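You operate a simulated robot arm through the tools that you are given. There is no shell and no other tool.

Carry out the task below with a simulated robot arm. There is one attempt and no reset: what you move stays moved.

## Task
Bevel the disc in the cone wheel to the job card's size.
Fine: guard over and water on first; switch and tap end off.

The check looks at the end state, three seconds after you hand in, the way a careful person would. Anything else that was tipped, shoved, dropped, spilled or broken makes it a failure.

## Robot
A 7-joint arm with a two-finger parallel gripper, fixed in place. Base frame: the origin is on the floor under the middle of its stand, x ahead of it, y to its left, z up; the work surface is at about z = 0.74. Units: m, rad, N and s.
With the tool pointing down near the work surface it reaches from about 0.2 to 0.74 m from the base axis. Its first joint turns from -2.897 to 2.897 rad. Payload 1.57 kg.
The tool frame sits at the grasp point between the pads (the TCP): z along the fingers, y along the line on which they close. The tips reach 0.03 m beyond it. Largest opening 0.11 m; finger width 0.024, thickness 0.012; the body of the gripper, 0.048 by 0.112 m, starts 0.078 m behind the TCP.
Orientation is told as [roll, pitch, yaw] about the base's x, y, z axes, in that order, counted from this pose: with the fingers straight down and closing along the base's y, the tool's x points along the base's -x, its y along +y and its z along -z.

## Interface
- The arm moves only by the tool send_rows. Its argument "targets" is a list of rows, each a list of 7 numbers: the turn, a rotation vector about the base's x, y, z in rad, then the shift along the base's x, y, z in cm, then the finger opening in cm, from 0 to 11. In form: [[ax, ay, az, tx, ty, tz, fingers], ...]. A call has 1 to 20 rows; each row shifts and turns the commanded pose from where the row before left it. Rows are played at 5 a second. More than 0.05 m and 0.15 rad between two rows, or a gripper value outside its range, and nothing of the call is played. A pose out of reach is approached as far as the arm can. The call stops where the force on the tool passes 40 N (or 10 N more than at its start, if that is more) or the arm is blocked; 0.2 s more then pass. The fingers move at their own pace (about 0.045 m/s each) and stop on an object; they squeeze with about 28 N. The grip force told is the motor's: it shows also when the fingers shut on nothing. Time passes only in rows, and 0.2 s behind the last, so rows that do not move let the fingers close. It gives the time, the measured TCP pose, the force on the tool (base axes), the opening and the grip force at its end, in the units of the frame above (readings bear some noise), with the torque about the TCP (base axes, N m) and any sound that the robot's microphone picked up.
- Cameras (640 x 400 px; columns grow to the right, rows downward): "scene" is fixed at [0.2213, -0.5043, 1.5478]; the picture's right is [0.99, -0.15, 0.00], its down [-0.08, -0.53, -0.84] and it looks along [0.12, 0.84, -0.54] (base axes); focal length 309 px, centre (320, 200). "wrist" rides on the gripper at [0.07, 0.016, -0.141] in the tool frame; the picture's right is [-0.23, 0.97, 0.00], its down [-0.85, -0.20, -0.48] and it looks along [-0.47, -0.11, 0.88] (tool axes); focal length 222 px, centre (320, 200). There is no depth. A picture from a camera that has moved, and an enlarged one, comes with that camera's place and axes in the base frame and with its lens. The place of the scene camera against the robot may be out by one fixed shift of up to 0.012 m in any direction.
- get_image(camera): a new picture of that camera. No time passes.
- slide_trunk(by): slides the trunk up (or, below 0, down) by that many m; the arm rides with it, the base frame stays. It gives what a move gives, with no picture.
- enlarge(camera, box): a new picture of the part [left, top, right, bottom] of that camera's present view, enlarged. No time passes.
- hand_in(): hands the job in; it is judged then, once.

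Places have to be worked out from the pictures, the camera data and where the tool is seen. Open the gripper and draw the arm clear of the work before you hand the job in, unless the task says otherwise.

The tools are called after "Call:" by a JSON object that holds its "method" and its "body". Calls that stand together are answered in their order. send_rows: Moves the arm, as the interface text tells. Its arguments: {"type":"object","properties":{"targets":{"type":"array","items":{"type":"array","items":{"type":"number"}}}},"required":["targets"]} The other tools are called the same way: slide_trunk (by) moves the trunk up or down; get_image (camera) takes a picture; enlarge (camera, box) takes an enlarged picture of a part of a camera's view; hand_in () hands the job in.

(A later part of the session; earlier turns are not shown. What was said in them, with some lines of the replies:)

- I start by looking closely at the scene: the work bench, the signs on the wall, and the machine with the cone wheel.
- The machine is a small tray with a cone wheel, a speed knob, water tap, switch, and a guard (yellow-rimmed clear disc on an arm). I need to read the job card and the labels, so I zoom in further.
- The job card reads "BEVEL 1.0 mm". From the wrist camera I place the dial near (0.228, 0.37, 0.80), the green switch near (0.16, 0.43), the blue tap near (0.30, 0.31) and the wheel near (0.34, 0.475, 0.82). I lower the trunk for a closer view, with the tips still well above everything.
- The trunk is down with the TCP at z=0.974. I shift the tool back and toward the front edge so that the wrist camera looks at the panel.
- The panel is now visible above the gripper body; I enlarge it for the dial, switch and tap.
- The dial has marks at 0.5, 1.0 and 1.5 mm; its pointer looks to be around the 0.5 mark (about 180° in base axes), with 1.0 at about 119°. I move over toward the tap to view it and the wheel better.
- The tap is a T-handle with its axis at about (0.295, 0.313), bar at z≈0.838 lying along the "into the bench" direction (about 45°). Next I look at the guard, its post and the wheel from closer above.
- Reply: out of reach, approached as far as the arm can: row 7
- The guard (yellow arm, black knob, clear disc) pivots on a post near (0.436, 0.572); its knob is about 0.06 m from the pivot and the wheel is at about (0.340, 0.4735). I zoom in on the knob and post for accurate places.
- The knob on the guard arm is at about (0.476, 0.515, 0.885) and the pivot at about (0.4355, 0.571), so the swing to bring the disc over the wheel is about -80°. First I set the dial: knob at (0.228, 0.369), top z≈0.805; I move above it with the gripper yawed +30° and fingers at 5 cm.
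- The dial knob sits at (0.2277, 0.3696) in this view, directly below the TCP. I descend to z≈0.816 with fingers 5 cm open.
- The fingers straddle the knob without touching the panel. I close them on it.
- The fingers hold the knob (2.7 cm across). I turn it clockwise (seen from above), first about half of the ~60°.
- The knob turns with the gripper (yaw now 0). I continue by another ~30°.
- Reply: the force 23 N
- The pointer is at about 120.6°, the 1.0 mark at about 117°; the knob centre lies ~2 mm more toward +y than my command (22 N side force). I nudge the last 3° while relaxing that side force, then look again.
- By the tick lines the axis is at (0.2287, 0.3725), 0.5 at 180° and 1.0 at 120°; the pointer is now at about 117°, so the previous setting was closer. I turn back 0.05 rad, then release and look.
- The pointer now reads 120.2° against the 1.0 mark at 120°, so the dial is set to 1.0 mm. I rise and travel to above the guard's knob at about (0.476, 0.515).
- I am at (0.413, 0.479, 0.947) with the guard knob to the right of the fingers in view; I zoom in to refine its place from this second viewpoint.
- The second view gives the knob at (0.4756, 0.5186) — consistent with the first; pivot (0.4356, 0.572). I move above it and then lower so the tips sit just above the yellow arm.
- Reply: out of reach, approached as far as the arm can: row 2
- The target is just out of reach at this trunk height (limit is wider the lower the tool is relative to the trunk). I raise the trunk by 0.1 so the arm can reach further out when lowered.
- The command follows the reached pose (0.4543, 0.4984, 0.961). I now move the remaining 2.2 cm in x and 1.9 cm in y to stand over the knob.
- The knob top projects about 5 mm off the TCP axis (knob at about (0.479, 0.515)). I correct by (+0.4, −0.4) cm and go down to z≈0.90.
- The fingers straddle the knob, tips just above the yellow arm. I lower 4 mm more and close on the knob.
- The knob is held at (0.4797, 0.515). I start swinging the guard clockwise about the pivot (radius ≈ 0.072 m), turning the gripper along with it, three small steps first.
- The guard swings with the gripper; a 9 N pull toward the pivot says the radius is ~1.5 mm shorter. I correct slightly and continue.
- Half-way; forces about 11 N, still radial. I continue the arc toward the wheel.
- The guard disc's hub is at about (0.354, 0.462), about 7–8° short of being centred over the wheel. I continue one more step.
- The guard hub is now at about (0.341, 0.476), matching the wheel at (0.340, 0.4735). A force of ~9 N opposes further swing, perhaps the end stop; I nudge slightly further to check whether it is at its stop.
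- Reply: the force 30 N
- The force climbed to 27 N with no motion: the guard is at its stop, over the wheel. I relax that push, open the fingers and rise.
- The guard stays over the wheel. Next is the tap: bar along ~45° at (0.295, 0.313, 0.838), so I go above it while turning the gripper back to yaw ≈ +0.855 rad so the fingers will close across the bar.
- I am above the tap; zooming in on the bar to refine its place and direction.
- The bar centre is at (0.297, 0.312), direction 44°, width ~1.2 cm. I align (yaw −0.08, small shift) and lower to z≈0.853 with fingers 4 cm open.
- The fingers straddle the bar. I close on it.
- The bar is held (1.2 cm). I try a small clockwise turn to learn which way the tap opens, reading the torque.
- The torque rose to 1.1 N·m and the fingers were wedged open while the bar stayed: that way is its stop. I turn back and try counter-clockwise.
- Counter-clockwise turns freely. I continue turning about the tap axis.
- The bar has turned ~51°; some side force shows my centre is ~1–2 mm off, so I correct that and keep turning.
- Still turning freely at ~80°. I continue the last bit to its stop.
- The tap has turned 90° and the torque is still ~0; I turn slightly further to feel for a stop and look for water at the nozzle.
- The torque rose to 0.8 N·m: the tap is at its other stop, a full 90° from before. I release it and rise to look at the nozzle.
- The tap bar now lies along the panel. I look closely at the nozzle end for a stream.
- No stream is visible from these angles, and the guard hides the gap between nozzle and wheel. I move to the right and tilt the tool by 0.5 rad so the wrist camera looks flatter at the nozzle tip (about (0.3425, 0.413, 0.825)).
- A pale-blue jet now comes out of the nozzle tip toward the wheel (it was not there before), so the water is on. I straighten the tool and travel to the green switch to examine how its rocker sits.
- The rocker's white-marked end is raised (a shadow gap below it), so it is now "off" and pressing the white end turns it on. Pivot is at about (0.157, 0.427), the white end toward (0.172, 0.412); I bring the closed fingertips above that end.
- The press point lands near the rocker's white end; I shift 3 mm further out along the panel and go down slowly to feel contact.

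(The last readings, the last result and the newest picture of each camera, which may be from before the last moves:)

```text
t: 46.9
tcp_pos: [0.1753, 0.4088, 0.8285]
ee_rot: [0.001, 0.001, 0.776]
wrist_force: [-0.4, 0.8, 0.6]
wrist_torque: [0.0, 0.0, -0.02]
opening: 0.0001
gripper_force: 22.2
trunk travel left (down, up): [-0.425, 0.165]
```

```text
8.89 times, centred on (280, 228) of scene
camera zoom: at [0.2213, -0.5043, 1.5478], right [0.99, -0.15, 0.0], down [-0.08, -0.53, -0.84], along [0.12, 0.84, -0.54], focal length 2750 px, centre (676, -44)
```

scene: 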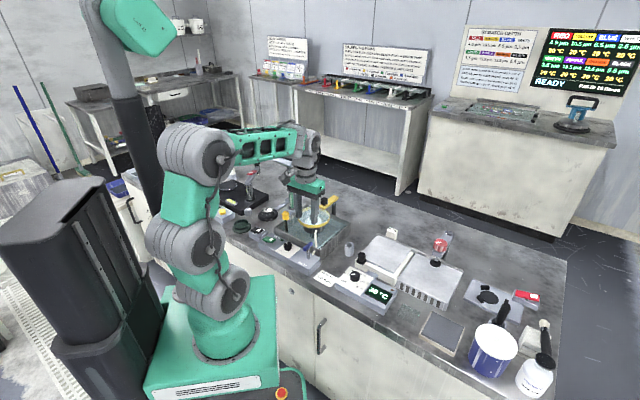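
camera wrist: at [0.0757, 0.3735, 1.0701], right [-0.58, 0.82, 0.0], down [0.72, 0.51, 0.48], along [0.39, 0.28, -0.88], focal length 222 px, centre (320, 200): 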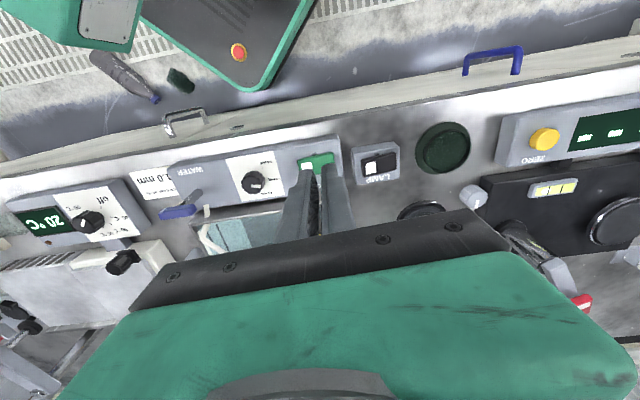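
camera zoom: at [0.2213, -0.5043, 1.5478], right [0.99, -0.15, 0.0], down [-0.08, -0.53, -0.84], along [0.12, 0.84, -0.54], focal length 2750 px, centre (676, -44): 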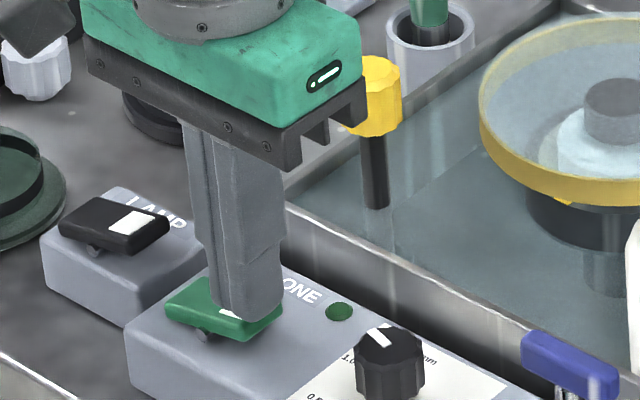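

No contact yet at tip z≈0.7985. I continue down in 2–3 mm steps.

Call:
{"method": "send_rows", "body": {"targets": [[0, 0, 0, 0, 0, -0.3, 0], [0, 0, 0, 0, 0, -0.2, 0]]}}

Call:
{"method": "enlarge", "body": {"camera": "scene", "box": [250, 205, 310, 250]}}

```text
t: 47.5
tcp_pos: [0.1738, 0.4081, 0.8241]
ee_rot: [0.0, 0.0, 0.775]
wrist_force: [0.4, -0.4, 0.2]
wrist_torque: [0.04, 0.03, 0.0]
opening: 0.0
gripper_force: 20.7
trunk travel left (down, up): [-0.425, 0.165]
```

```text
8.89 times, centred on (280, 228) of scene
camera zoom: at [0.2213, -0.5043, 1.5478], right [0.99, -0.15, 0.0], down [-0.08, -0.53, -0.84], along [0.12, 0.84, -0.54], focal length 2750 px, centre (676, -44)
```

zoom: 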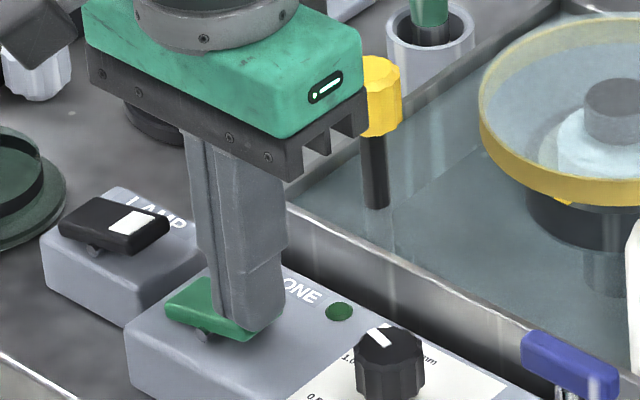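

Still no clear force. I press a few millimetres more.

Call:
{"method": "send_rows", "body": {"targets": [[0, 0, 0, 0, 0, -0.2, 0], [0, 0, 0, 0, 0, -0.2, 0]]}}

Call:
{"method": "enlarge", "body": {"camera": "scene", "box": [258, 218, 298, 248]}}

```text
t: 48.1
tcp_pos: [0.1742, 0.4091, 0.8198]
ee_rot: [0.0, -0.001, 0.775]
wrist_force: [0.3, -0.3, 1.2]
wrist_torque: [-0.01, -0.01, 0.0]
opening: 0.0
gripper_force: 20.7
trunk travel left (down, up): [-0.425, 0.165]
```

```text
13.33 times, centred on (278, 233) of scene
camera zoom: at [0.2213, -0.5043, 1.5478], right [0.99, -0.15, 0.0], down [-0.08, -0.53, -0.84], along [0.12, 0.84, -0.54], focal length 4124 px, centre (880, -240)
```

zoom: 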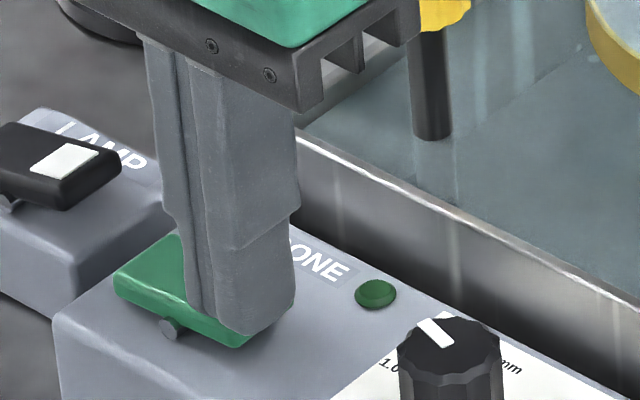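

The rocker is beginning to tip with ~1 N. I press further.

Call:
{"method": "send_rows", "body": {"targets": [[0, 0, 0, 0, 0, -0.2, 0], [0, 0, 0, 0, 0, -0.15, 0]]}}

Call:
{"method": "enlarge", "body": {"camera": "scene", "box": [258, 218, 298, 248]}}

```text
t: 48.7
tcp_pos: [0.1752, 0.4075, 0.816]
ee_rot: [-0.001, -0.001, 0.775]
wrist_force: [0.9, 0.8, 0.3]
wrist_torque: [0.0, 0.01, 0.02]
opening: 0.0
gripper_force: 21.3
trunk travel left (down, up): [-0.425, 0.165]
```

```text
13.33 times, centred on (278, 233) of scene
camera zoom: at [0.2213, -0.5043, 1.5478], right [0.99, -0.15, 0.0], down [-0.08, -0.53, -0.84], along [0.12, 0.84, -0.54], focal length 4124 px, centre (880, -240)
```

zoom: 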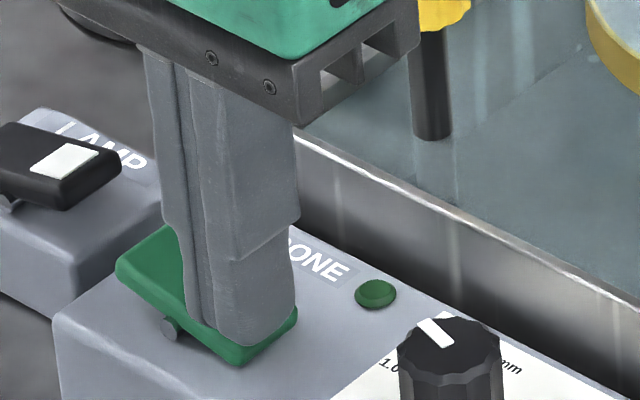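

The rocker has flipped (white end down). I raise and move above the other end ready to switch off, then look at the wheel and the DONE light.

Call:
{"method": "send_rows", "body": {"targets": [[0, 0, 0, 0, 0, 3.2, 0], [0, 0, 0, -3.1, 3.1, 0, 0]]}}

Call:
{"method": "enlarge", "body": {"camera": "scene", "box": [250, 195, 350, 260]}}

```text
t: 49.3
tcp_pos: [0.1425, 0.44, 0.8494]
ee_rot: [0.0, 0.002, 0.775]
wrist_force: [0.1, 0.7, -0.6]
wrist_torque: [0.03, 0.02, -0.02]
opening: 0.0001
gripper_force: 21.6
trunk travel left (down, up): [-0.425, 0.165]
```

```text
6.15 times, centred on (300, 228) of scene
camera zoom: at [0.2213, -0.5043, 1.5478], right [0.99, -0.15, 0.0], down [-0.08, -0.53, -0.84], along [0.12, 0.84, -0.54], focal length 1904 px, centre (443, 31)
```

zoom: 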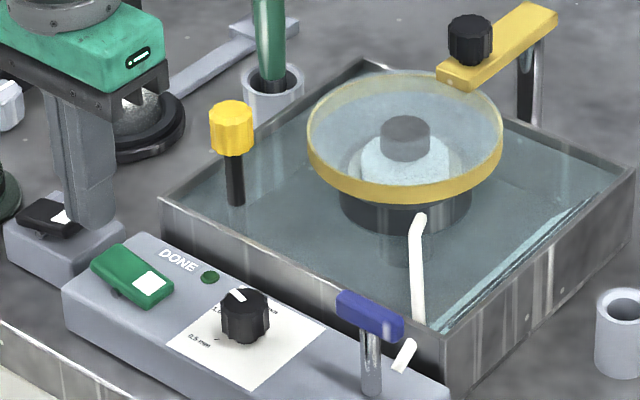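

The rocker now sits white end down. I let a second pass and look at the wheel and DONE light for changes.

Call:
{"method": "send_rows", "body": {"targets": [[0, 0, 0, 0, 0, 0, 0], [0, 0, 0, 0, 0, 0, 0]]}}

Call:
{"method": "enlarge", "body": {"camera": "scene", "box": [260, 200, 340, 255]}}

```text
t: 49.9
tcp_pos: [0.1428, 0.4408, 0.8502]
ee_rot: [0.0, 0.0, 0.775]
wrist_force: [-0.4, 0.2, -0.2]
wrist_torque: [-0.02, 0.01, 0.0]
opening: 0.0003
gripper_force: 21.1
trunk travel left (down, up): [-0.425, 0.165]
```

```text
7.27 times, centred on (300, 228) of scene
camera zoom: at [0.2213, -0.5043, 1.5478], right [0.99, -0.15, 0.0], down [-0.08, -0.53, -0.84], along [0.12, 0.84, -0.54], focal length 2250 px, centre (466, 0)
```

zoom: 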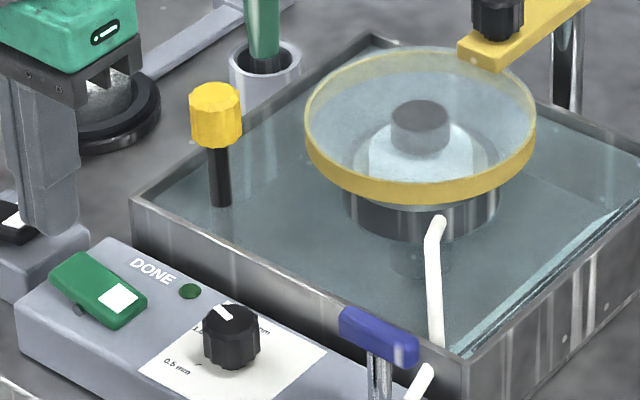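

DONE is still dark. I zoom on the wheel to see whether its yellow mark moves.

Call:
{"method": "enlarge", "body": {"camera": "scene", "box": [297, 203, 337, 233]}}

Call:
{"method": "enlarge", "body": {"camera": "scene", "box": [258, 226, 298, 256]}}

Call:
{"method": "send_rows", "body": {"targets": [[0, 0, 0, 0, 0, 0, 0]]}}

Call:
{"method": "enlarge", "body": {"camera": "scene", "box": [297, 203, 337, 233]}}

Call:
{"method": "enlarge", "body": {"camera": "scene", "box": [258, 226, 298, 256]}}

```text
13.33 times, centred on (317, 218) of scene
camera zoom: at [0.2213, -0.5043, 1.5478], right [0.99, -0.15, 0.0], down [-0.08, -0.53, -0.84], along [0.12, 0.84, -0.54], focal length 4124 px, centre (360, -40)
```

zoom: 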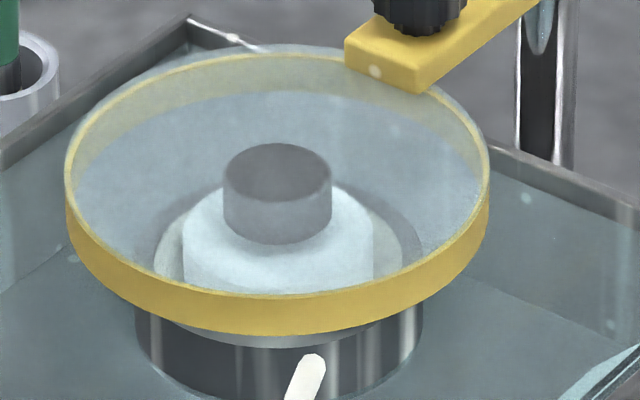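

```text
13.33 times, centred on (278, 241) of scene
camera zoom: at [0.2213, -0.5043, 1.5478], right [0.99, -0.15, 0.0], down [-0.08, -0.53, -0.84], along [0.12, 0.84, -0.54], focal length 4124 px, centre (880, -347)
```

zoom: 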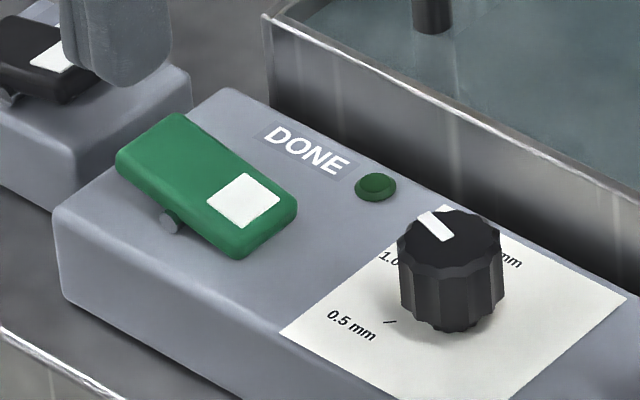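

```text
t: 50.3
tcp_pos: [0.1424, 0.4389, 0.8491]
ee_rot: [0.0, 0.0, 0.774]
wrist_force: [-0.5, -0.9, -0.2]
wrist_torque: [-0.01, -0.02, 0.03]
opening: 0.0002
gripper_force: 21.3
trunk travel left (down, up): [-0.425, 0.165]
```

```text
13.33 times, centred on (317, 218) of scene
camera zoom: at [0.2213, -0.5043, 1.5478], right [0.99, -0.15, 0.0], down [-0.08, -0.53, -0.84], along [0.12, 0.84, -0.54], focal length 4124 px, centre (360, -40)
```

zoom: 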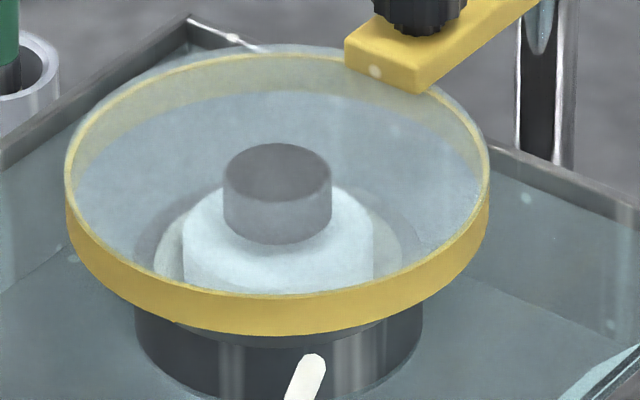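

```text
13.33 times, centred on (278, 241) of scene
camera zoom: at [0.2213, -0.5043, 1.5478], right [0.99, -0.15, 0.0], down [-0.08, -0.53, -0.84], along [0.12, 0.84, -0.54], focal length 4124 px, centre (880, -347)
```

zoom: 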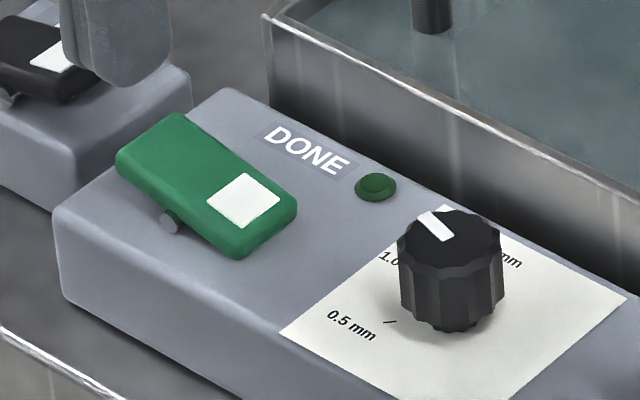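

The wheel's markings change between frames, so it is running. I wait, checking the DONE light about every second, ready to switch off.

Call:
{"method": "send_rows", "body": {"targets": [[0, 0, 0, 0, 0, 0, 0], [0, 0, 0, 0, 0, 0, 0], [0, 0, 0, 0, 0, 0, 0], [0, 0, 0, 0, 0, 0, 0], [0, 0, 0, 0, 0, 0, 0]]}}

Call:
{"method": "enlarge", "body": {"camera": "scene", "box": [255, 200, 335, 256]}}

```text
t: 51.5
tcp_pos: [0.1429, 0.4416, 0.849]
ee_rot: [-0.002, 0.001, 0.775]
wrist_force: [-0.2, 0.9, 0.8]
wrist_torque: [-0.02, 0.04, 0.03]
opening: 0.0001
gripper_force: 21.0
trunk travel left (down, up): [-0.425, 0.165]
```

```text
7.14 times, centred on (295, 228) of scene
camera zoom: at [0.2213, -0.5043, 1.5478], right [0.99, -0.15, 0.0], down [-0.08, -0.53, -0.84], along [0.12, 0.84, -0.54], focal length 2209 px, centre (499, 0)
```

zoom: 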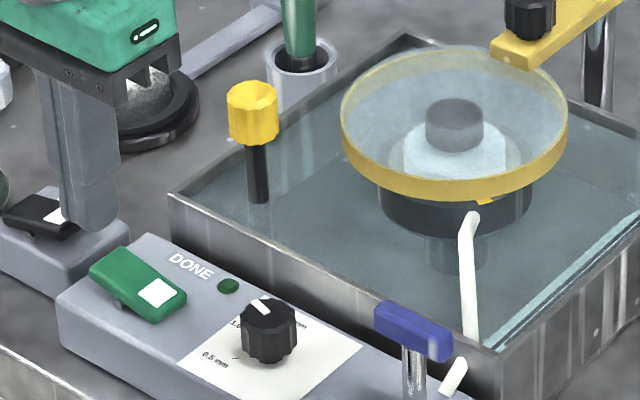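

The yellow wheel mark has moved (now at the front), so the wheel is spinning; DONE is still dark. I keep waiting in short spells.

Call:
{"method": "send_rows", "body": {"targets": [[0, 0, 0, 0, 0, 0, 0], [0, 0, 0, 0, 0, 0, 0], [0, 0, 0, 0, 0, 0, 0], [0, 0, 0, 0, 0, 0, 0], [0, 0, 0, 0, 0, 0, 0]]}}

Call:
{"method": "enlarge", "body": {"camera": "scene", "box": [255, 200, 335, 256]}}

```text
t: 52.7
tcp_pos: [0.1421, 0.4408, 0.8484]
ee_rot: [-0.002, 0.001, 0.777]
wrist_force: [0.2, 0.6, -0.5]
wrist_torque: [0.0, 0.02, 0.02]
opening: 0.0001
gripper_force: 21.4
trunk travel left (down, up): [-0.425, 0.165]
```

```text
7.14 times, centred on (295, 228) of scene
camera zoom: at [0.2213, -0.5043, 1.5478], right [0.99, -0.15, 0.0], down [-0.08, -0.53, -0.84], along [0.12, 0.84, -0.54], focal length 2209 px, centre (499, 0)
```

zoom: 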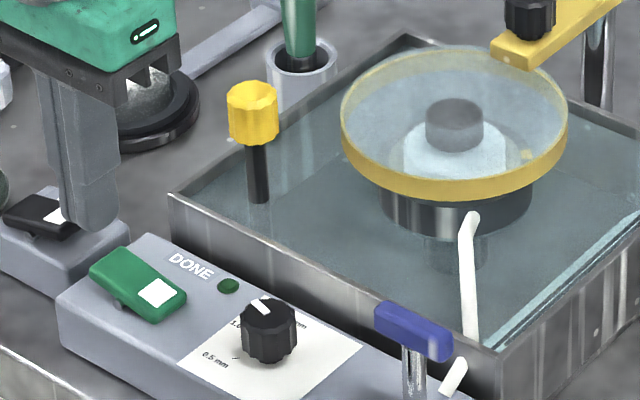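

DONE is still dark after about 4 s of running. I keep polling.

Call:
{"method": "send_rows", "body": {"targets": [[0, 0, 0, 0, 0, 0, 0], [0, 0, 0, 0, 0, 0, 0], [0, 0, 0, 0, 0, 0, 0], [0, 0, 0, 0, 0, 0, 0], [0, 0, 0, 0, 0, 0, 0]]}}

Call:
{"method": "enlarge", "body": {"camera": "scene", "box": [255, 200, 335, 256]}}

```text
t: 53.9
tcp_pos: [0.1433, 0.4404, 0.8484]
ee_rot: [0.0, -0.001, 0.774]
wrist_force: [-0.5, -0.8, 0.3]
wrist_torque: [-0.02, 0.01, 0.01]
opening: 0.0001
gripper_force: 21.5
trunk travel left (down, up): [-0.425, 0.165]
```

```text
7.14 times, centred on (295, 228) of scene
camera zoom: at [0.2213, -0.5043, 1.5478], right [0.99, -0.15, 0.0], down [-0.08, -0.53, -0.84], along [0.12, 0.84, -0.54], focal length 2209 px, centre (499, 0)
```

zoom: 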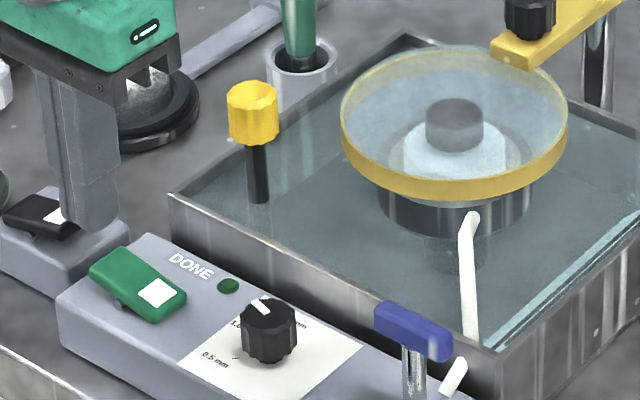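

Still dark; I continue to wait and check.

Call:
{"method": "send_rows", "body": {"targets": [[0, 0, 0, 0, 0, 0, 0], [0, 0, 0, 0, 0, 0, 0], [0, 0, 0, 0, 0, 0, 0], [0, 0, 0, 0, 0, 0, 0], [0, 0, 0, 0, 0, 0, 0]]}}

Call:
{"method": "enlarge", "body": {"camera": "scene", "box": [255, 200, 335, 256]}}

```text
t: 55.1
tcp_pos: [0.1431, 0.4403, 0.85]
ee_rot: [-0.001, -0.001, 0.774]
wrist_force: [0.6, -0.5, -0.2]
wrist_torque: [0.0, 0.0, 0.02]
opening: 0.0
gripper_force: 21.3
trunk travel left (down, up): [-0.425, 0.165]
```

```text
7.14 times, centred on (295, 228) of scene
camera zoom: at [0.2213, -0.5043, 1.5478], right [0.99, -0.15, 0.0], down [-0.08, -0.53, -0.84], along [0.12, 0.84, -0.54], focal length 2209 px, centre (499, 0)
```

zoom: 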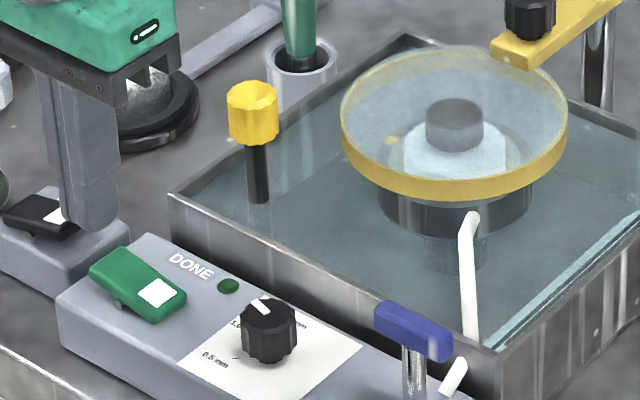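

The wheel keeps turning and DONE is still dark at ~6.5 s. I continue polling.

Call:
{"method": "send_rows", "body": {"targets": [[0, 0, 0, 0, 0, 0, 0], [0, 0, 0, 0, 0, 0, 0], [0, 0, 0, 0, 0, 0, 0], [0, 0, 0, 0, 0, 0, 0], [0, 0, 0, 0, 0, 0, 0]]}}

Call:
{"method": "enlarge", "body": {"camera": "scene", "box": [255, 200, 335, 256]}}

```text
t: 56.3
tcp_pos: [0.1433, 0.4393, 0.8493]
ee_rot: [0.0, 0.0, 0.776]
wrist_force: [0.1, -0.1, -0.2]
wrist_torque: [-0.02, 0.02, 0.03]
opening: 0.0
gripper_force: 21.1
trunk travel left (down, up): [-0.425, 0.165]
```

```text
7.14 times, centred on (295, 228) of scene
camera zoom: at [0.2213, -0.5043, 1.5478], right [0.99, -0.15, 0.0], down [-0.08, -0.53, -0.84], along [0.12, 0.84, -0.54], focal length 2209 px, centre (499, 0)
```

zoom: 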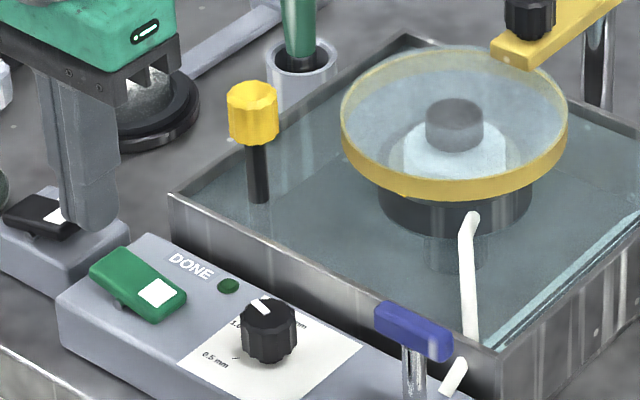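

Still dark. I continue polling the DONE light.

Call:
{"method": "send_rows", "body": {"targets": [[0, 0, 0, 0, 0, 0, 0], [0, 0, 0, 0, 0, 0, 0], [0, 0, 0, 0, 0, 0, 0], [0, 0, 0, 0, 0, 0, 0], [0, 0, 0, 0, 0, 0, 0]]}}

Call:
{"method": "enlarge", "body": {"camera": "scene", "box": [255, 200, 335, 256]}}

```text
t: 57.5
tcp_pos: [0.1429, 0.4394, 0.848]
ee_rot: [0.0, 0.0, 0.775]
wrist_force: [0.1, -0.4, -0.6]
wrist_torque: [-0.04, 0.0, -0.02]
opening: 0.0002
gripper_force: 21.4
trunk travel left (down, up): [-0.425, 0.165]
```

```text
7.14 times, centred on (295, 228) of scene
camera zoom: at [0.2213, -0.5043, 1.5478], right [0.99, -0.15, 0.0], down [-0.08, -0.53, -0.84], along [0.12, 0.84, -0.54], focal length 2209 px, centre (499, 0)
```

zoom: 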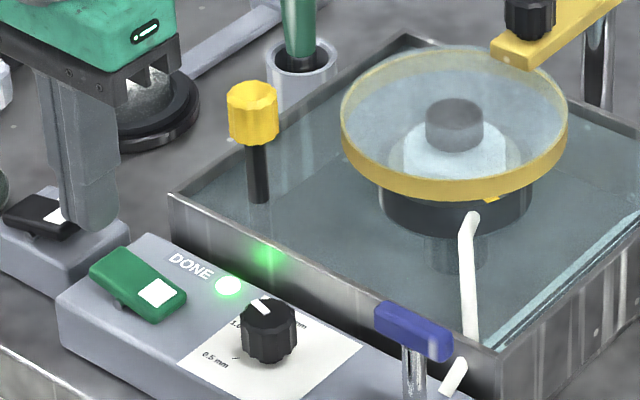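

DONE is lit. I press the other (unmarked) end of the rocker now to switch off.

Call:
{"method": "send_rows", "body": {"targets": [[0, 0, 0, -0.1, 0.15, -1.5, 0], [0, 0, 0, 0, 0, -0.8, 0], [0, 0, 0, 0, 0, -0.5, 0], [0, 0, 0, 0, 0, -0.4, 0], [0, 0, 0, 0, 0, -0.25, 0]]}}

Call:
{"method": "enlarge", "body": {"camera": "scene", "box": [255, 200, 335, 256]}}

```text
t: 58.7
tcp_pos: [0.1419, 0.4411, 0.8151]
ee_rot: [0.001, -0.002, 0.775]
wrist_force: [-2.4, -4.7, 11.2]
wrist_torque: [-0.2, -0.05, -0.05]
opening: 0.0
gripper_force: 21.6
trunk travel left (down, up): [-0.425, 0.165]
```

```text
7.14 times, centred on (295, 228) of scene
camera zoom: at [0.2213, -0.5043, 1.5478], right [0.99, -0.15, 0.0], down [-0.08, -0.53, -0.84], along [0.12, 0.84, -0.54], focal length 2209 px, centre (499, 0)
```

zoom: 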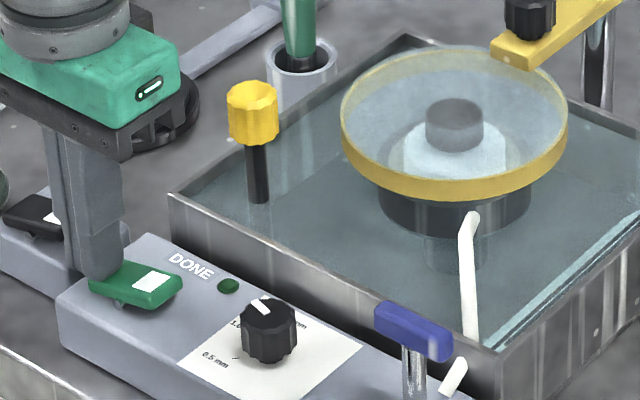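

The switch has flipped back (white end up) and DONE went dark. I raise and verify.

Call:
{"method": "send_rows", "body": {"targets": [[0, 0, 0, 0, 0, 2, 0], [0, 0, 0, 0, 0, 4, 0], [0, 0, 0, 0, 0, 4, 4]]}}

Call:
{"method": "enlarge", "body": {"camera": "scene", "box": [255, 200, 335, 256]}}

Call:
{"method": "enlarge", "body": {"camera": "scene", "box": [250, 218, 290, 248]}}

```text
t: 59.5
tcp_pos: [0.1412, 0.441, 0.9141]
ee_rot: [0.0, 0.0, 0.775]
wrist_force: [-1.0, 0.2, 0.0]
wrist_torque: [0.01, 0.02, 0.01]
opening: 0.0317
gripper_force: 0.0
trunk travel left (down, up): [-0.425, 0.165]
```

```text
7.14 times, centred on (295, 228) of scene
camera zoom: at [0.2213, -0.5043, 1.5478], right [0.99, -0.15, 0.0], down [-0.08, -0.53, -0.84], along [0.12, 0.84, -0.54], focal length 2209 px, centre (499, 0)
```

zoom: 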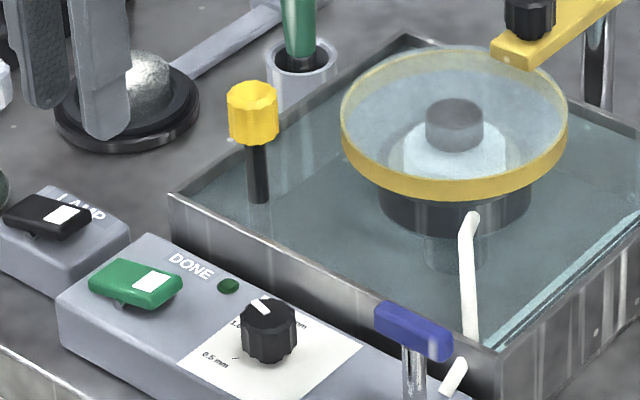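

```text
13.33 times, centred on (270, 233) of scene
camera zoom: at [0.2213, -0.5043, 1.5478], right [0.99, -0.15, 0.0], down [-0.08, -0.53, -0.84], along [0.12, 0.84, -0.54], focal length 4124 px, centre (987, -240)
```

zoom: 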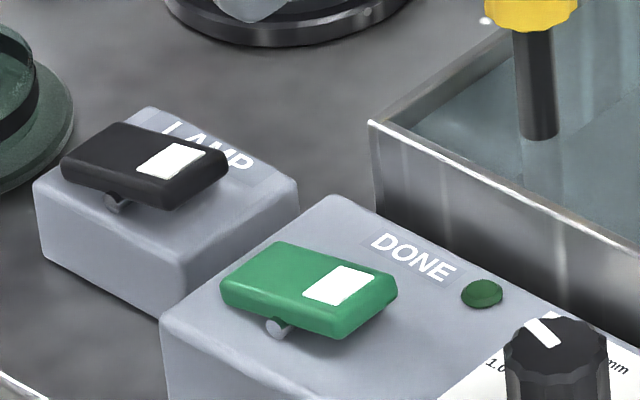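

The switch is off again and everything else is unchanged. Now the tap: I go back above it, turning the gripper to yaw ≈ 2.35 so the fingers close across the bar's present direction.

Call:
{"method": "send_rows", "body": {"targets": [[0, 0, 0, 0, 0, 4, 4], [0, 0, 0.143, 1.43, -1.17, 0, 4], [0, 0, 0.143, 1.43, -1.17, 0, 4], [0, 0, 0.143, 1.43, -1.17, 0, 4], [0, 0, 0.143, 1.43, -1.17, 0, 4], [0, 0, 0.143, 1.43, -1.17, 0, 4], [0, 0, 0.143, 1.43, -1.17, 0, 4], [0, 0, 0.143, 1.43, -1.17, 0, 4], [0, 0, 0.143, 1.43, -1.17, 0, 4], [0, 0, 0.143, 1.43, -1.17, 0, 4], [0, 0, 0.143, 1.43, -1.17, 0, 4], [0, 0, 0.143, 1.43, -1.17, 0, 4], [0, 0, 0, 0, 0, 0, 4]]}}

Call:
{"method": "enlarge", "body": {"camera": "wrist", "box": [230, 90, 410, 230]}}

```text
t: 62.3
tcp_pos: [0.2994, 0.3137, 0.954]
ee_rot: [0.001, 0.001, 2.349]
wrist_force: [-0.3, -0.2, 0.2]
wrist_torque: [0.02, -0.04, 0.0]
opening: 0.0402
gripper_force: 0.0
trunk travel left (down, up): [-0.425, 0.165]
```

```text
2.86 times, centred on (320, 160) of wrist
camera zoom: at [0.3367, 0.2513, 1.095], right [-0.85, -0.52, 0.0], down [-0.46, 0.75, 0.48], along [-0.25, 0.41, -0.88], focal length 635 px, centre (320, 314)
```

zoom: 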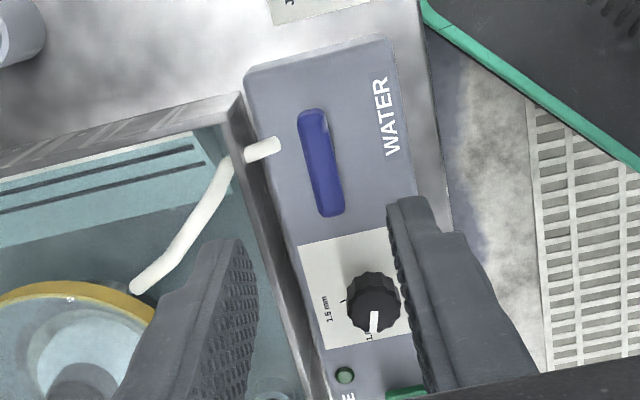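

The bar centre is about (0.2995, 0.311) and squarely across the fingers. I shift 2.5 mm and lower onto it.

Call:
{"method": "send_rows", "body": {"targets": [[0, 0, 0, 0, -0.25, 0, 4], [0, 0, 0, 0, 0, -4, 4], [0, 0, 0, 0, 0, -3, 4], [0, 0, 0, 0, 0, -2, 4], [0, 0, 0, 0, 0, -1.1, 4], [0, 0, 0, 0, 0, 0, 4]]}}

Call:
{"method": "enlarge", "body": {"camera": "wrist", "box": [240, 100, 400, 240]}}

Call:
{"method": "enlarge", "body": {"camera": "scene", "box": [275, 215, 335, 260]}}

```text
t: 63.7
tcp_pos: [0.2986, 0.3116, 0.8525]
ee_rot: [-0.001, -0.001, 2.346]
wrist_force: [-0.1, 0.0, 0.6]
wrist_torque: [-0.02, 0.0, -0.01]
opening: 0.04
gripper_force: 0.0
trunk travel left (down, up): [-0.425, 0.165]
```

```text
2.86 times, centred on (320, 170) of wrist
camera zoom: at [0.3371, 0.2494, 0.9935], right [-0.85, -0.52, 0.0], down [-0.46, 0.75, 0.48], along [-0.25, 0.41, -0.88], focal length 635 px, centre (320, 286)
```

zoom: 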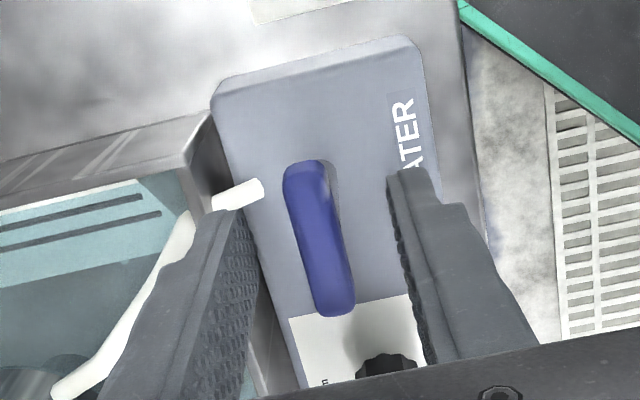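

```text
8.89 times, centred on (305, 238) of scene
camera zoom: at [0.2213, -0.5043, 1.5478], right [0.99, -0.15, 0.0], down [-0.08, -0.53, -0.84], along [0.12, 0.84, -0.54], focal length 2750 px, centre (453, -133)
```

zoom: 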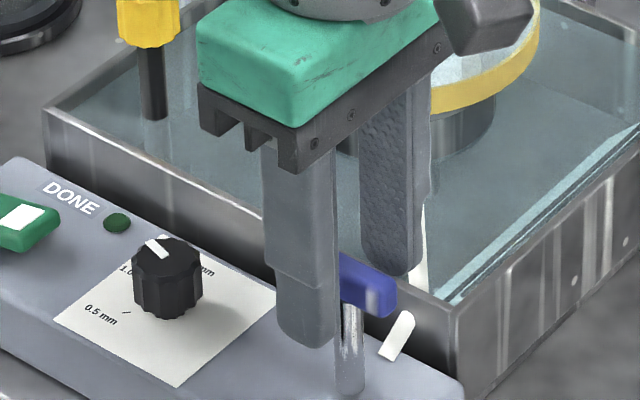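

The fingers straddle the bar without touching the pipe. I close and turn it back clockwise.

Call:
{"method": "send_rows", "body": {"targets": [[0, 0, 0, 0, 0, 0, 2], [0, 0, 0, 0, 0, 0, 0.5], [0, 0, 0, 0, 0, 0, 0.5], [0, 0, 0, 0, 0, 0, 0.5]]}}

Call:
{"method": "send_rows", "body": {"targets": [[0, 0, -0.13, 0, 0, 0, 0.5], [0, 0, -0.13, 0, 0, 0, 0.5], [0, 0, -0.13, 0, 0, 0, 0.5], [0, 0, -0.13, 0, 0, 0, 0.5]]}}

```text
t: 64.7
tcp_pos: [0.3005, 0.3109, 0.8523]
ee_rot: [0.0, 0.0, 2.348]
wrist_force: [2.1, 0.8, -1.2]
wrist_torque: [-0.01, -0.13, 0.01]
opening: 0.0118
gripper_force: 29.1
trunk travel left (down, up): [-0.425, 0.165]
```

```text
t: 65.7
tcp_pos: [0.2984, 0.3108, 0.8532]
ee_rot: [-0.001, 0.0, 1.825]
wrist_force: [-3.0, 0.2, -1.9]
wrist_torque: [0.41, 0.23, 0.03]
opening: 0.012
gripper_force: 29.2
trunk travel left (down, up): [-0.425, 0.165]
```

The bar turns freely with little force. I continue the remaining ~60°.

Call:
{"method": "send_rows", "body": {"targets": [[0, 0, -0.135, 0, 0, 0, 0.5], [0, 0, -0.135, 0, 0, 0, 0.5], [0, 0, -0.135, 0, 0, 0, 0.5], [0, 0, -0.135, 0, 0, 0, 0.5], [0, 0, -0.135, 0, 0, 0, 0.5], [0, 0, -0.135, 0, 0, 0, 0.5]]}}

Call:
{"method": "send_rows", "body": {"targets": [[0, 0, -0.12, 0, 0, 0, 0.5], [0, 0, -0.12, 0, 0, 0, 0.5], [0, 0, -0.05, 0, 0, 0, 0.5], [0, 0, 0, 0, 0, 0, 0.5]]}}

Call:
{"method": "enlarge", "body": {"camera": "wrist", "box": [240, 100, 400, 240]}}

```text
t: 67.1
tcp_pos: [0.2974, 0.3093, 0.8523]
ee_rot: [0.0, 0.0, 1.02]
wrist_force: [-18.8, 3.7, -3.9]
wrist_torque: [0.71, 0.07, 0.02]
opening: 0.012
gripper_force: 28.9
trunk travel left (down, up): [-0.425, 0.165]
```

```text
t: 68.1
tcp_pos: [0.2976, 0.3118, 0.8526]
ee_rot: [-0.001, 0.001, 0.731]
wrist_force: [-28.7, 10.3, -2.7]
wrist_torque: [0.16, 0.59, 0.79]
opening: 0.0127
gripper_force: 29.4
trunk travel left (down, up): [-0.425, 0.165]
```

```text
2.86 times, centred on (320, 170) of wrist
camera zoom: at [0.2347, 0.2766, 0.9939], right [-0.48, 0.88, 0.0], down [0.77, 0.42, 0.48], along [0.42, 0.23, -0.88], focal length 635 px, centre (320, 286)
```

zoom: 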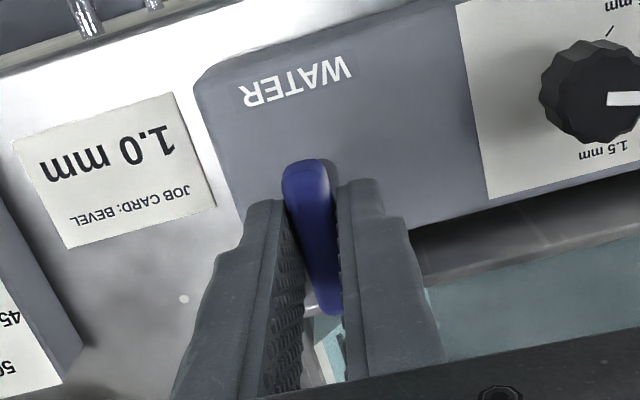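

The torque rose to 0.8 N·m: the tap is back at its off stop. I relax the side load, open the fingers and rise.

Call:
{"method": "send_rows", "body": {"targets": [[0, 0, 0.04, -0.2, 0.07, 0, 0.5], [0, 0, 0, 0, 0, 0, 2.5], [0, 0, 0, 0, 0, 0, 4], [0, 0, 0, 0, 0, 0, 4], [0, 0, 0, 0, 0, 3, 4], [0, 0, 0, 0, 0, 4, 4], [0, 0, 0, 0, 0, 4, 4]]}}

Call:
{"method": "enlarge", "body": {"camera": "scene", "box": [255, 195, 345, 260]}}

Call:
{"method": "enlarge", "body": {"camera": "wrist", "box": [230, 90, 430, 240]}}

```text
t: 69.7
tcp_pos: [0.2973, 0.3107, 0.9645]
ee_rot: [-0.001, -0.001, 0.768]
wrist_force: [-0.9, 0.2, 0.1]
wrist_torque: [-0.04, 0.04, 0.01]
opening: 0.04
gripper_force: 0.0
trunk travel left (down, up): [-0.425, 0.165]
```

```text
6.15 times, centred on (300, 228) of scene
camera zoom: at [0.2213, -0.5043, 1.5478], right [0.99, -0.15, 0.0], down [-0.08, -0.53, -0.84], along [0.12, 0.84, -0.54], focal length 1904 px, centre (443, 31)
```

zoom: 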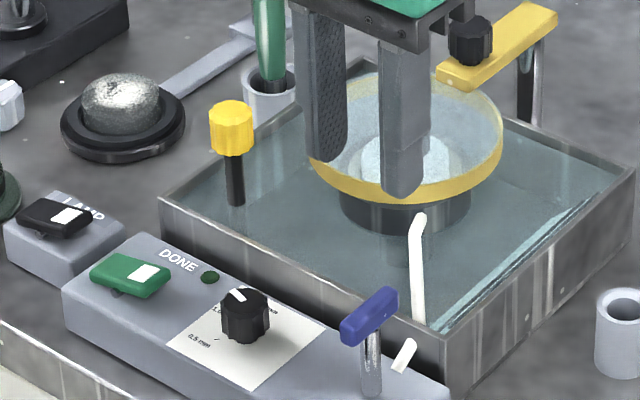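

```text
2.67 times, centred on (330, 165) of wrist
camera zoom: at [0.2363, 0.2738, 1.1045], right [-0.51, 0.86, 0.0], down [0.75, 0.45, 0.48], along [0.41, 0.24, -0.88], focal length 592 px, centre (293, 293)
```

zoom: 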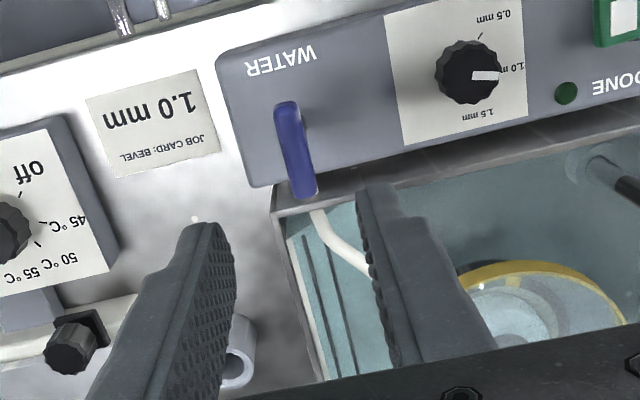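

The tap is back along its original (off) direction and the switch is off. I look again from the flatter side view to confirm the jet is gone.

Call:
{"method": "send_rows", "body": {"targets": [[0, 0, 0.1452, 0, 0, 0.5, 4], [0, 0, 0.1452, 0, 0, 0, 4], [0, 0, 0.1452, 0, 0, 0, 4], [0, 0, 0.1452, 0, 0, 0, 4], [0, 0, 0.1452, 0, 0, 0, 4], [0, 0, 0.1452, 0, 0, 0, 4], [0, 0, 0.1452, 0, 0, 0, 4], [0, 0, 0.1452, 0, 0, 0, 4], [0, 0, 0.1452, 0, 0, 0, 4], [0, 0, 0.1452, 0, 0, 0, 4], [0, 0, 0.1452, 0, 0, 0, 4], [0.1058, 0.0665, 0, 2.5, 0.43, 0, 4], [0.1058, 0.0665, 0, 2.5, 0.43, 0, 4], [0.1058, 0.0665, 0, 2.5, 0.43, 0, 4], [0.1058, 0.0665, 0, 2.5, 0.43, 0, 4], [0, 0, 0, 0, 0, 0, 4]]}}

Call:
{"method": "enlarge", "body": {"camera": "wrist", "box": [260, 110, 360, 180]}}

Call:
{"method": "enlarge", "body": {"camera": "wrist", "box": [200, 60, 420, 210]}}

Call:
{"method": "enlarge", "body": {"camera": "scene", "box": [297, 203, 337, 233]}}

```text
t: 73.1
tcp_pos: [0.3978, 0.3296, 0.9684]
ee_rot: [-0.125, -0.486, 2.396]
wrist_force: [0.0, 0.3, -0.3]
wrist_torque: [0.03, 0.03, -0.02]
opening: 0.0402
gripper_force: 0.1
trunk travel left (down, up): [-0.425, 0.165]
```

```text
5.71 times, centred on (310, 145) of wrist
camera zoom: at [0.4676, 0.2181, 1.0569], right [-0.84, -0.53, 0.0], down [-0.29, 0.46, 0.84], along [-0.45, 0.71, -0.54], focal length 1269 px, centre (377, 514)
```

zoom: 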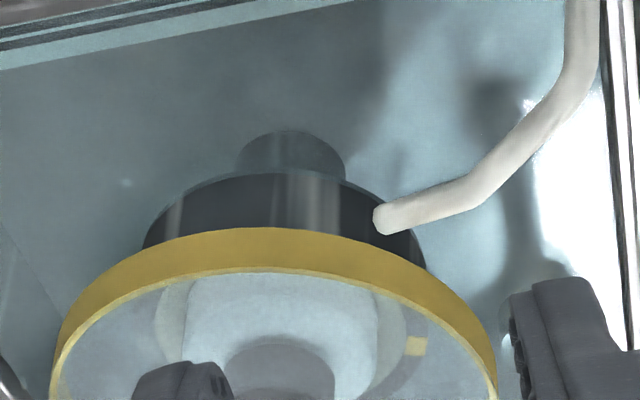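

```text
2.67 times, centred on (310, 135) of wrist
camera zoom: at [0.4676, 0.2181, 1.0569], right [-0.84, -0.53, 0.0], down [-0.29, 0.46, 0.84], along [-0.45, 0.71, -0.54], focal length 592 px, centre (347, 373)
```

zoom: 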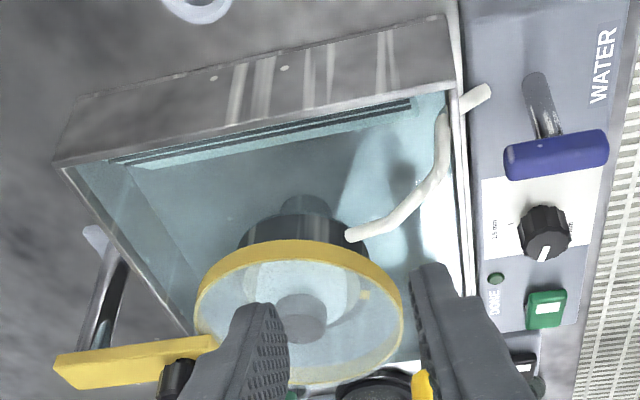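

```text
13.33 times, centred on (317, 218) of scene
camera zoom: at [0.2213, -0.5043, 1.5478], right [0.99, -0.15, 0.0], down [-0.08, -0.53, -0.84], along [0.12, 0.84, -0.54], focal length 4124 px, centre (360, -40)
```

zoom: 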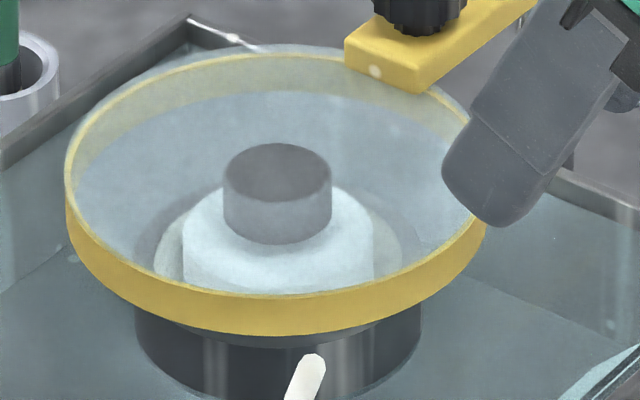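

The jet is gone. I straighten the tool, raise it and draw the arm back clear, then do a last check that the wheel is stopped.

Call:
{"method": "send_rows", "body": {"targets": [[-0.1058, -0.0665, 0, -1.5, -0.5, 1, 4], [-0.1058, -0.0665, 0, -1.5, -0.5, 2, 4], [-0.1058, -0.0665, 0, -1.5, -0.5, 2, 6], [-0.1058, -0.0665, 0, -1.5, -0.5, 2, 8], [0, 0, -0.14, -1.5, 0, 2, 11], [0, 0, -0.14, -1.5, 0, 2, 11], [0, 0, -0.14, -1.5, 0, 2, 11], [0, 0, -0.14, -1.5, 0, 2, 11], [0, 0, -0.14, -1.5, 0, 1, 11], [0, 0, -0.14, -1.5, 0, 0, 11], [0, 0, -0.14, 0, 0, 0, 11], [0, 0, -0.14, 0, 0, 0, 11], [0, 0, -0.14, 0, 0, 0, 11], [0, 0, -0.14, 0, 0, 0, 11]]}}

Call:
{"method": "get_image", "body": {"camera": "scene"}}

Call:
{"method": "enlarge", "body": {"camera": "scene", "box": [240, 180, 380, 270]}}

Call:
{"method": "get_image", "body": {"camera": "wrist"}}

```text
t: 76.1
tcp_pos: [0.248, 0.3076, 1.1276]
ee_rot: [0.0, -0.001, 0.963]
wrist_force: [-0.2, 0.7, 0.2]
wrist_torque: [-0.04, 0.01, -0.02]
opening: 0.1102
gripper_force: 0.0
trunk travel left (down, up): [-0.425, 0.165]
```

```text
taken
```

scene: 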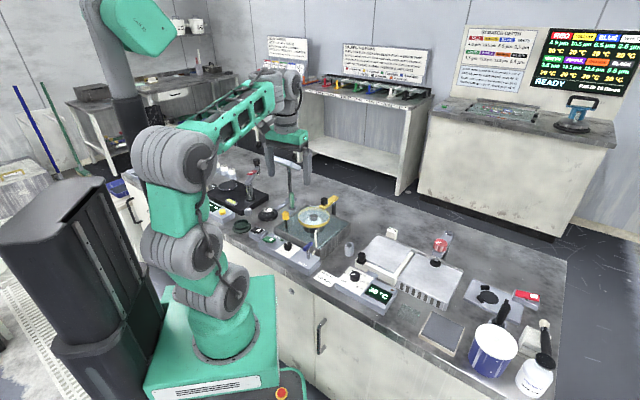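

```text
4.44 times, centred on (310, 225) of scene
camera zoom: at [0.2213, -0.5043, 1.5478], right [0.99, -0.15, 0.0], down [-0.08, -0.53, -0.84], along [0.12, 0.84, -0.54], focal length 1375 px, centre (364, 89)
```

zoom: 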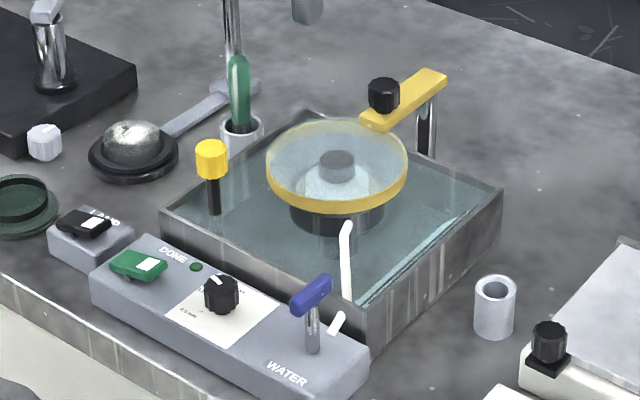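

```text
taken
camera wrist: at [0.1941, 0.2599, 1.2691], right [-0.67, 0.74, 0.0], down [0.65, 0.59, 0.48], along [0.36, 0.32, -0.88], focal length 222 px, centre (320, 200)
```

wrist: 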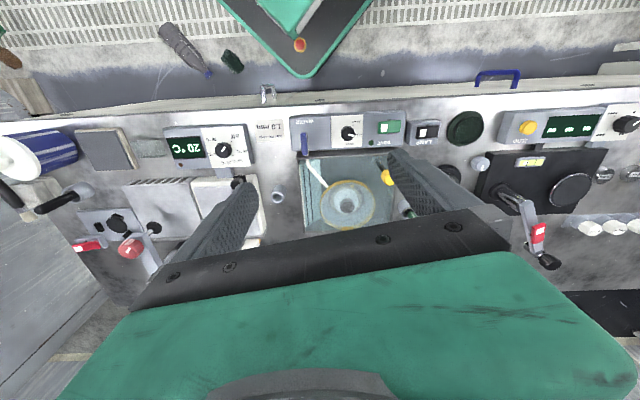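

All is in place: guard over, switch and tap off, dial at 1.0 mm. I make one last check that the wheel stands still between two moments.

Call:
{"method": "enlarge", "body": {"camera": "scene", "box": [297, 203, 337, 233]}}

Call:
{"method": "send_rows", "body": {"targets": [[0, 0, 0, 0, 0, 0, 11], [0, 0, 0, 0, 0, 0, 11]]}}

Call:
{"method": "enlarge", "body": {"camera": "scene", "box": [297, 203, 337, 233]}}

Call:
{"method": "enlarge", "body": {"camera": "wrist", "box": [280, 100, 420, 230]}}

```text
13.33 times, centred on (317, 218) of scene
camera zoom: at [0.2213, -0.5043, 1.5478], right [0.99, -0.15, 0.0], down [-0.08, -0.53, -0.84], along [0.12, 0.84, -0.54], focal length 4124 px, centre (360, -40)
```

zoom: 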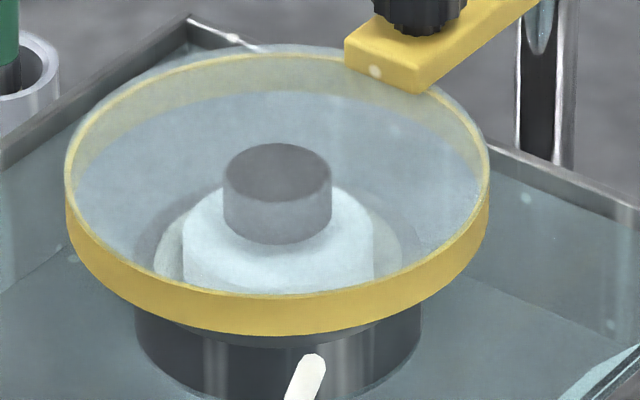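

```text
t: 76.7
tcp_pos: [0.2458, 0.309, 1.1284]
ee_rot: [0.0, -0.001, 0.966]
wrist_force: [-0.2, 0.0, -0.3]
wrist_torque: [0.02, 0.01, -0.02]
opening: 0.1097
gripper_force: 0.1
trunk travel left (down, up): [-0.425, 0.165]
```

```text
13.33 times, centred on (317, 218) of scene
camera zoom: at [0.2213, -0.5043, 1.5478], right [0.99, -0.15, 0.0], down [-0.08, -0.53, -0.84], along [0.12, 0.84, -0.54], focal length 4124 px, centre (360, -40)
```

zoom: 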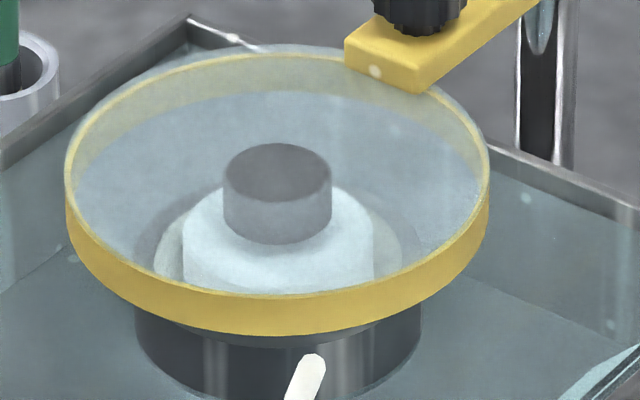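

```text
3.08 times, centred on (350, 165) of wrist
camera zoom: at [0.1943, 0.2598, 1.269], right [-0.67, 0.74, 0.0], down [0.65, 0.59, 0.48], along [0.35, 0.32, -0.88], focal length 684 px, centre (228, 308)
```

zoom: 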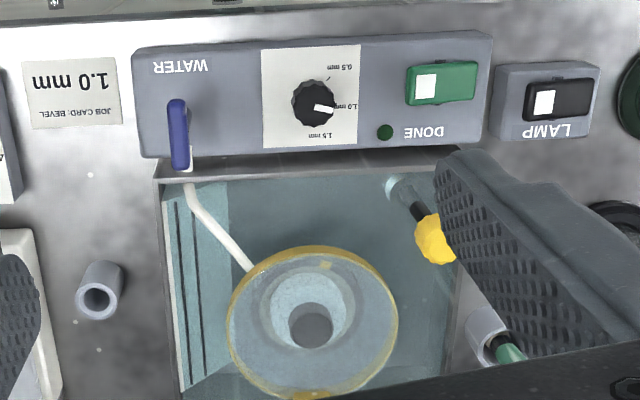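

The two frames are identical, so the wheel is stopped. The dial is on 1.0 mm, DONE lit before I switched off, the switch and tap are off, and the guard is over the wheel. The gripper is open and clear, so I hand in.

Call:
{"method": "hand_in", "body": {}}

```text
The job is handed in.
```

I ran the bevel cycle at the job card's size, 1.0 mm, and handed the job in. I couldn't measure the bevel itself; the size rests on the dial setting and the machine's DONE light.

- **Setup:** I turned the dial from 0.5 to 1.0 mm. Then I swung the guard over the wheel to its stop and opened the tap, and a jet showed at the nozzle.
- **Run:** The wheel ran about 9 seconds before DONE lit, and I switched it off about a second later. If the machine keeps cutting after DONE, the bevel could be slightly over.
- **End state:** The switch and tap are off, the jet is gone and the wheel is still. The guard is still over the wheel, and the gripper is open and clear of the work.

I saw nothing else tipped, moved or spilled.
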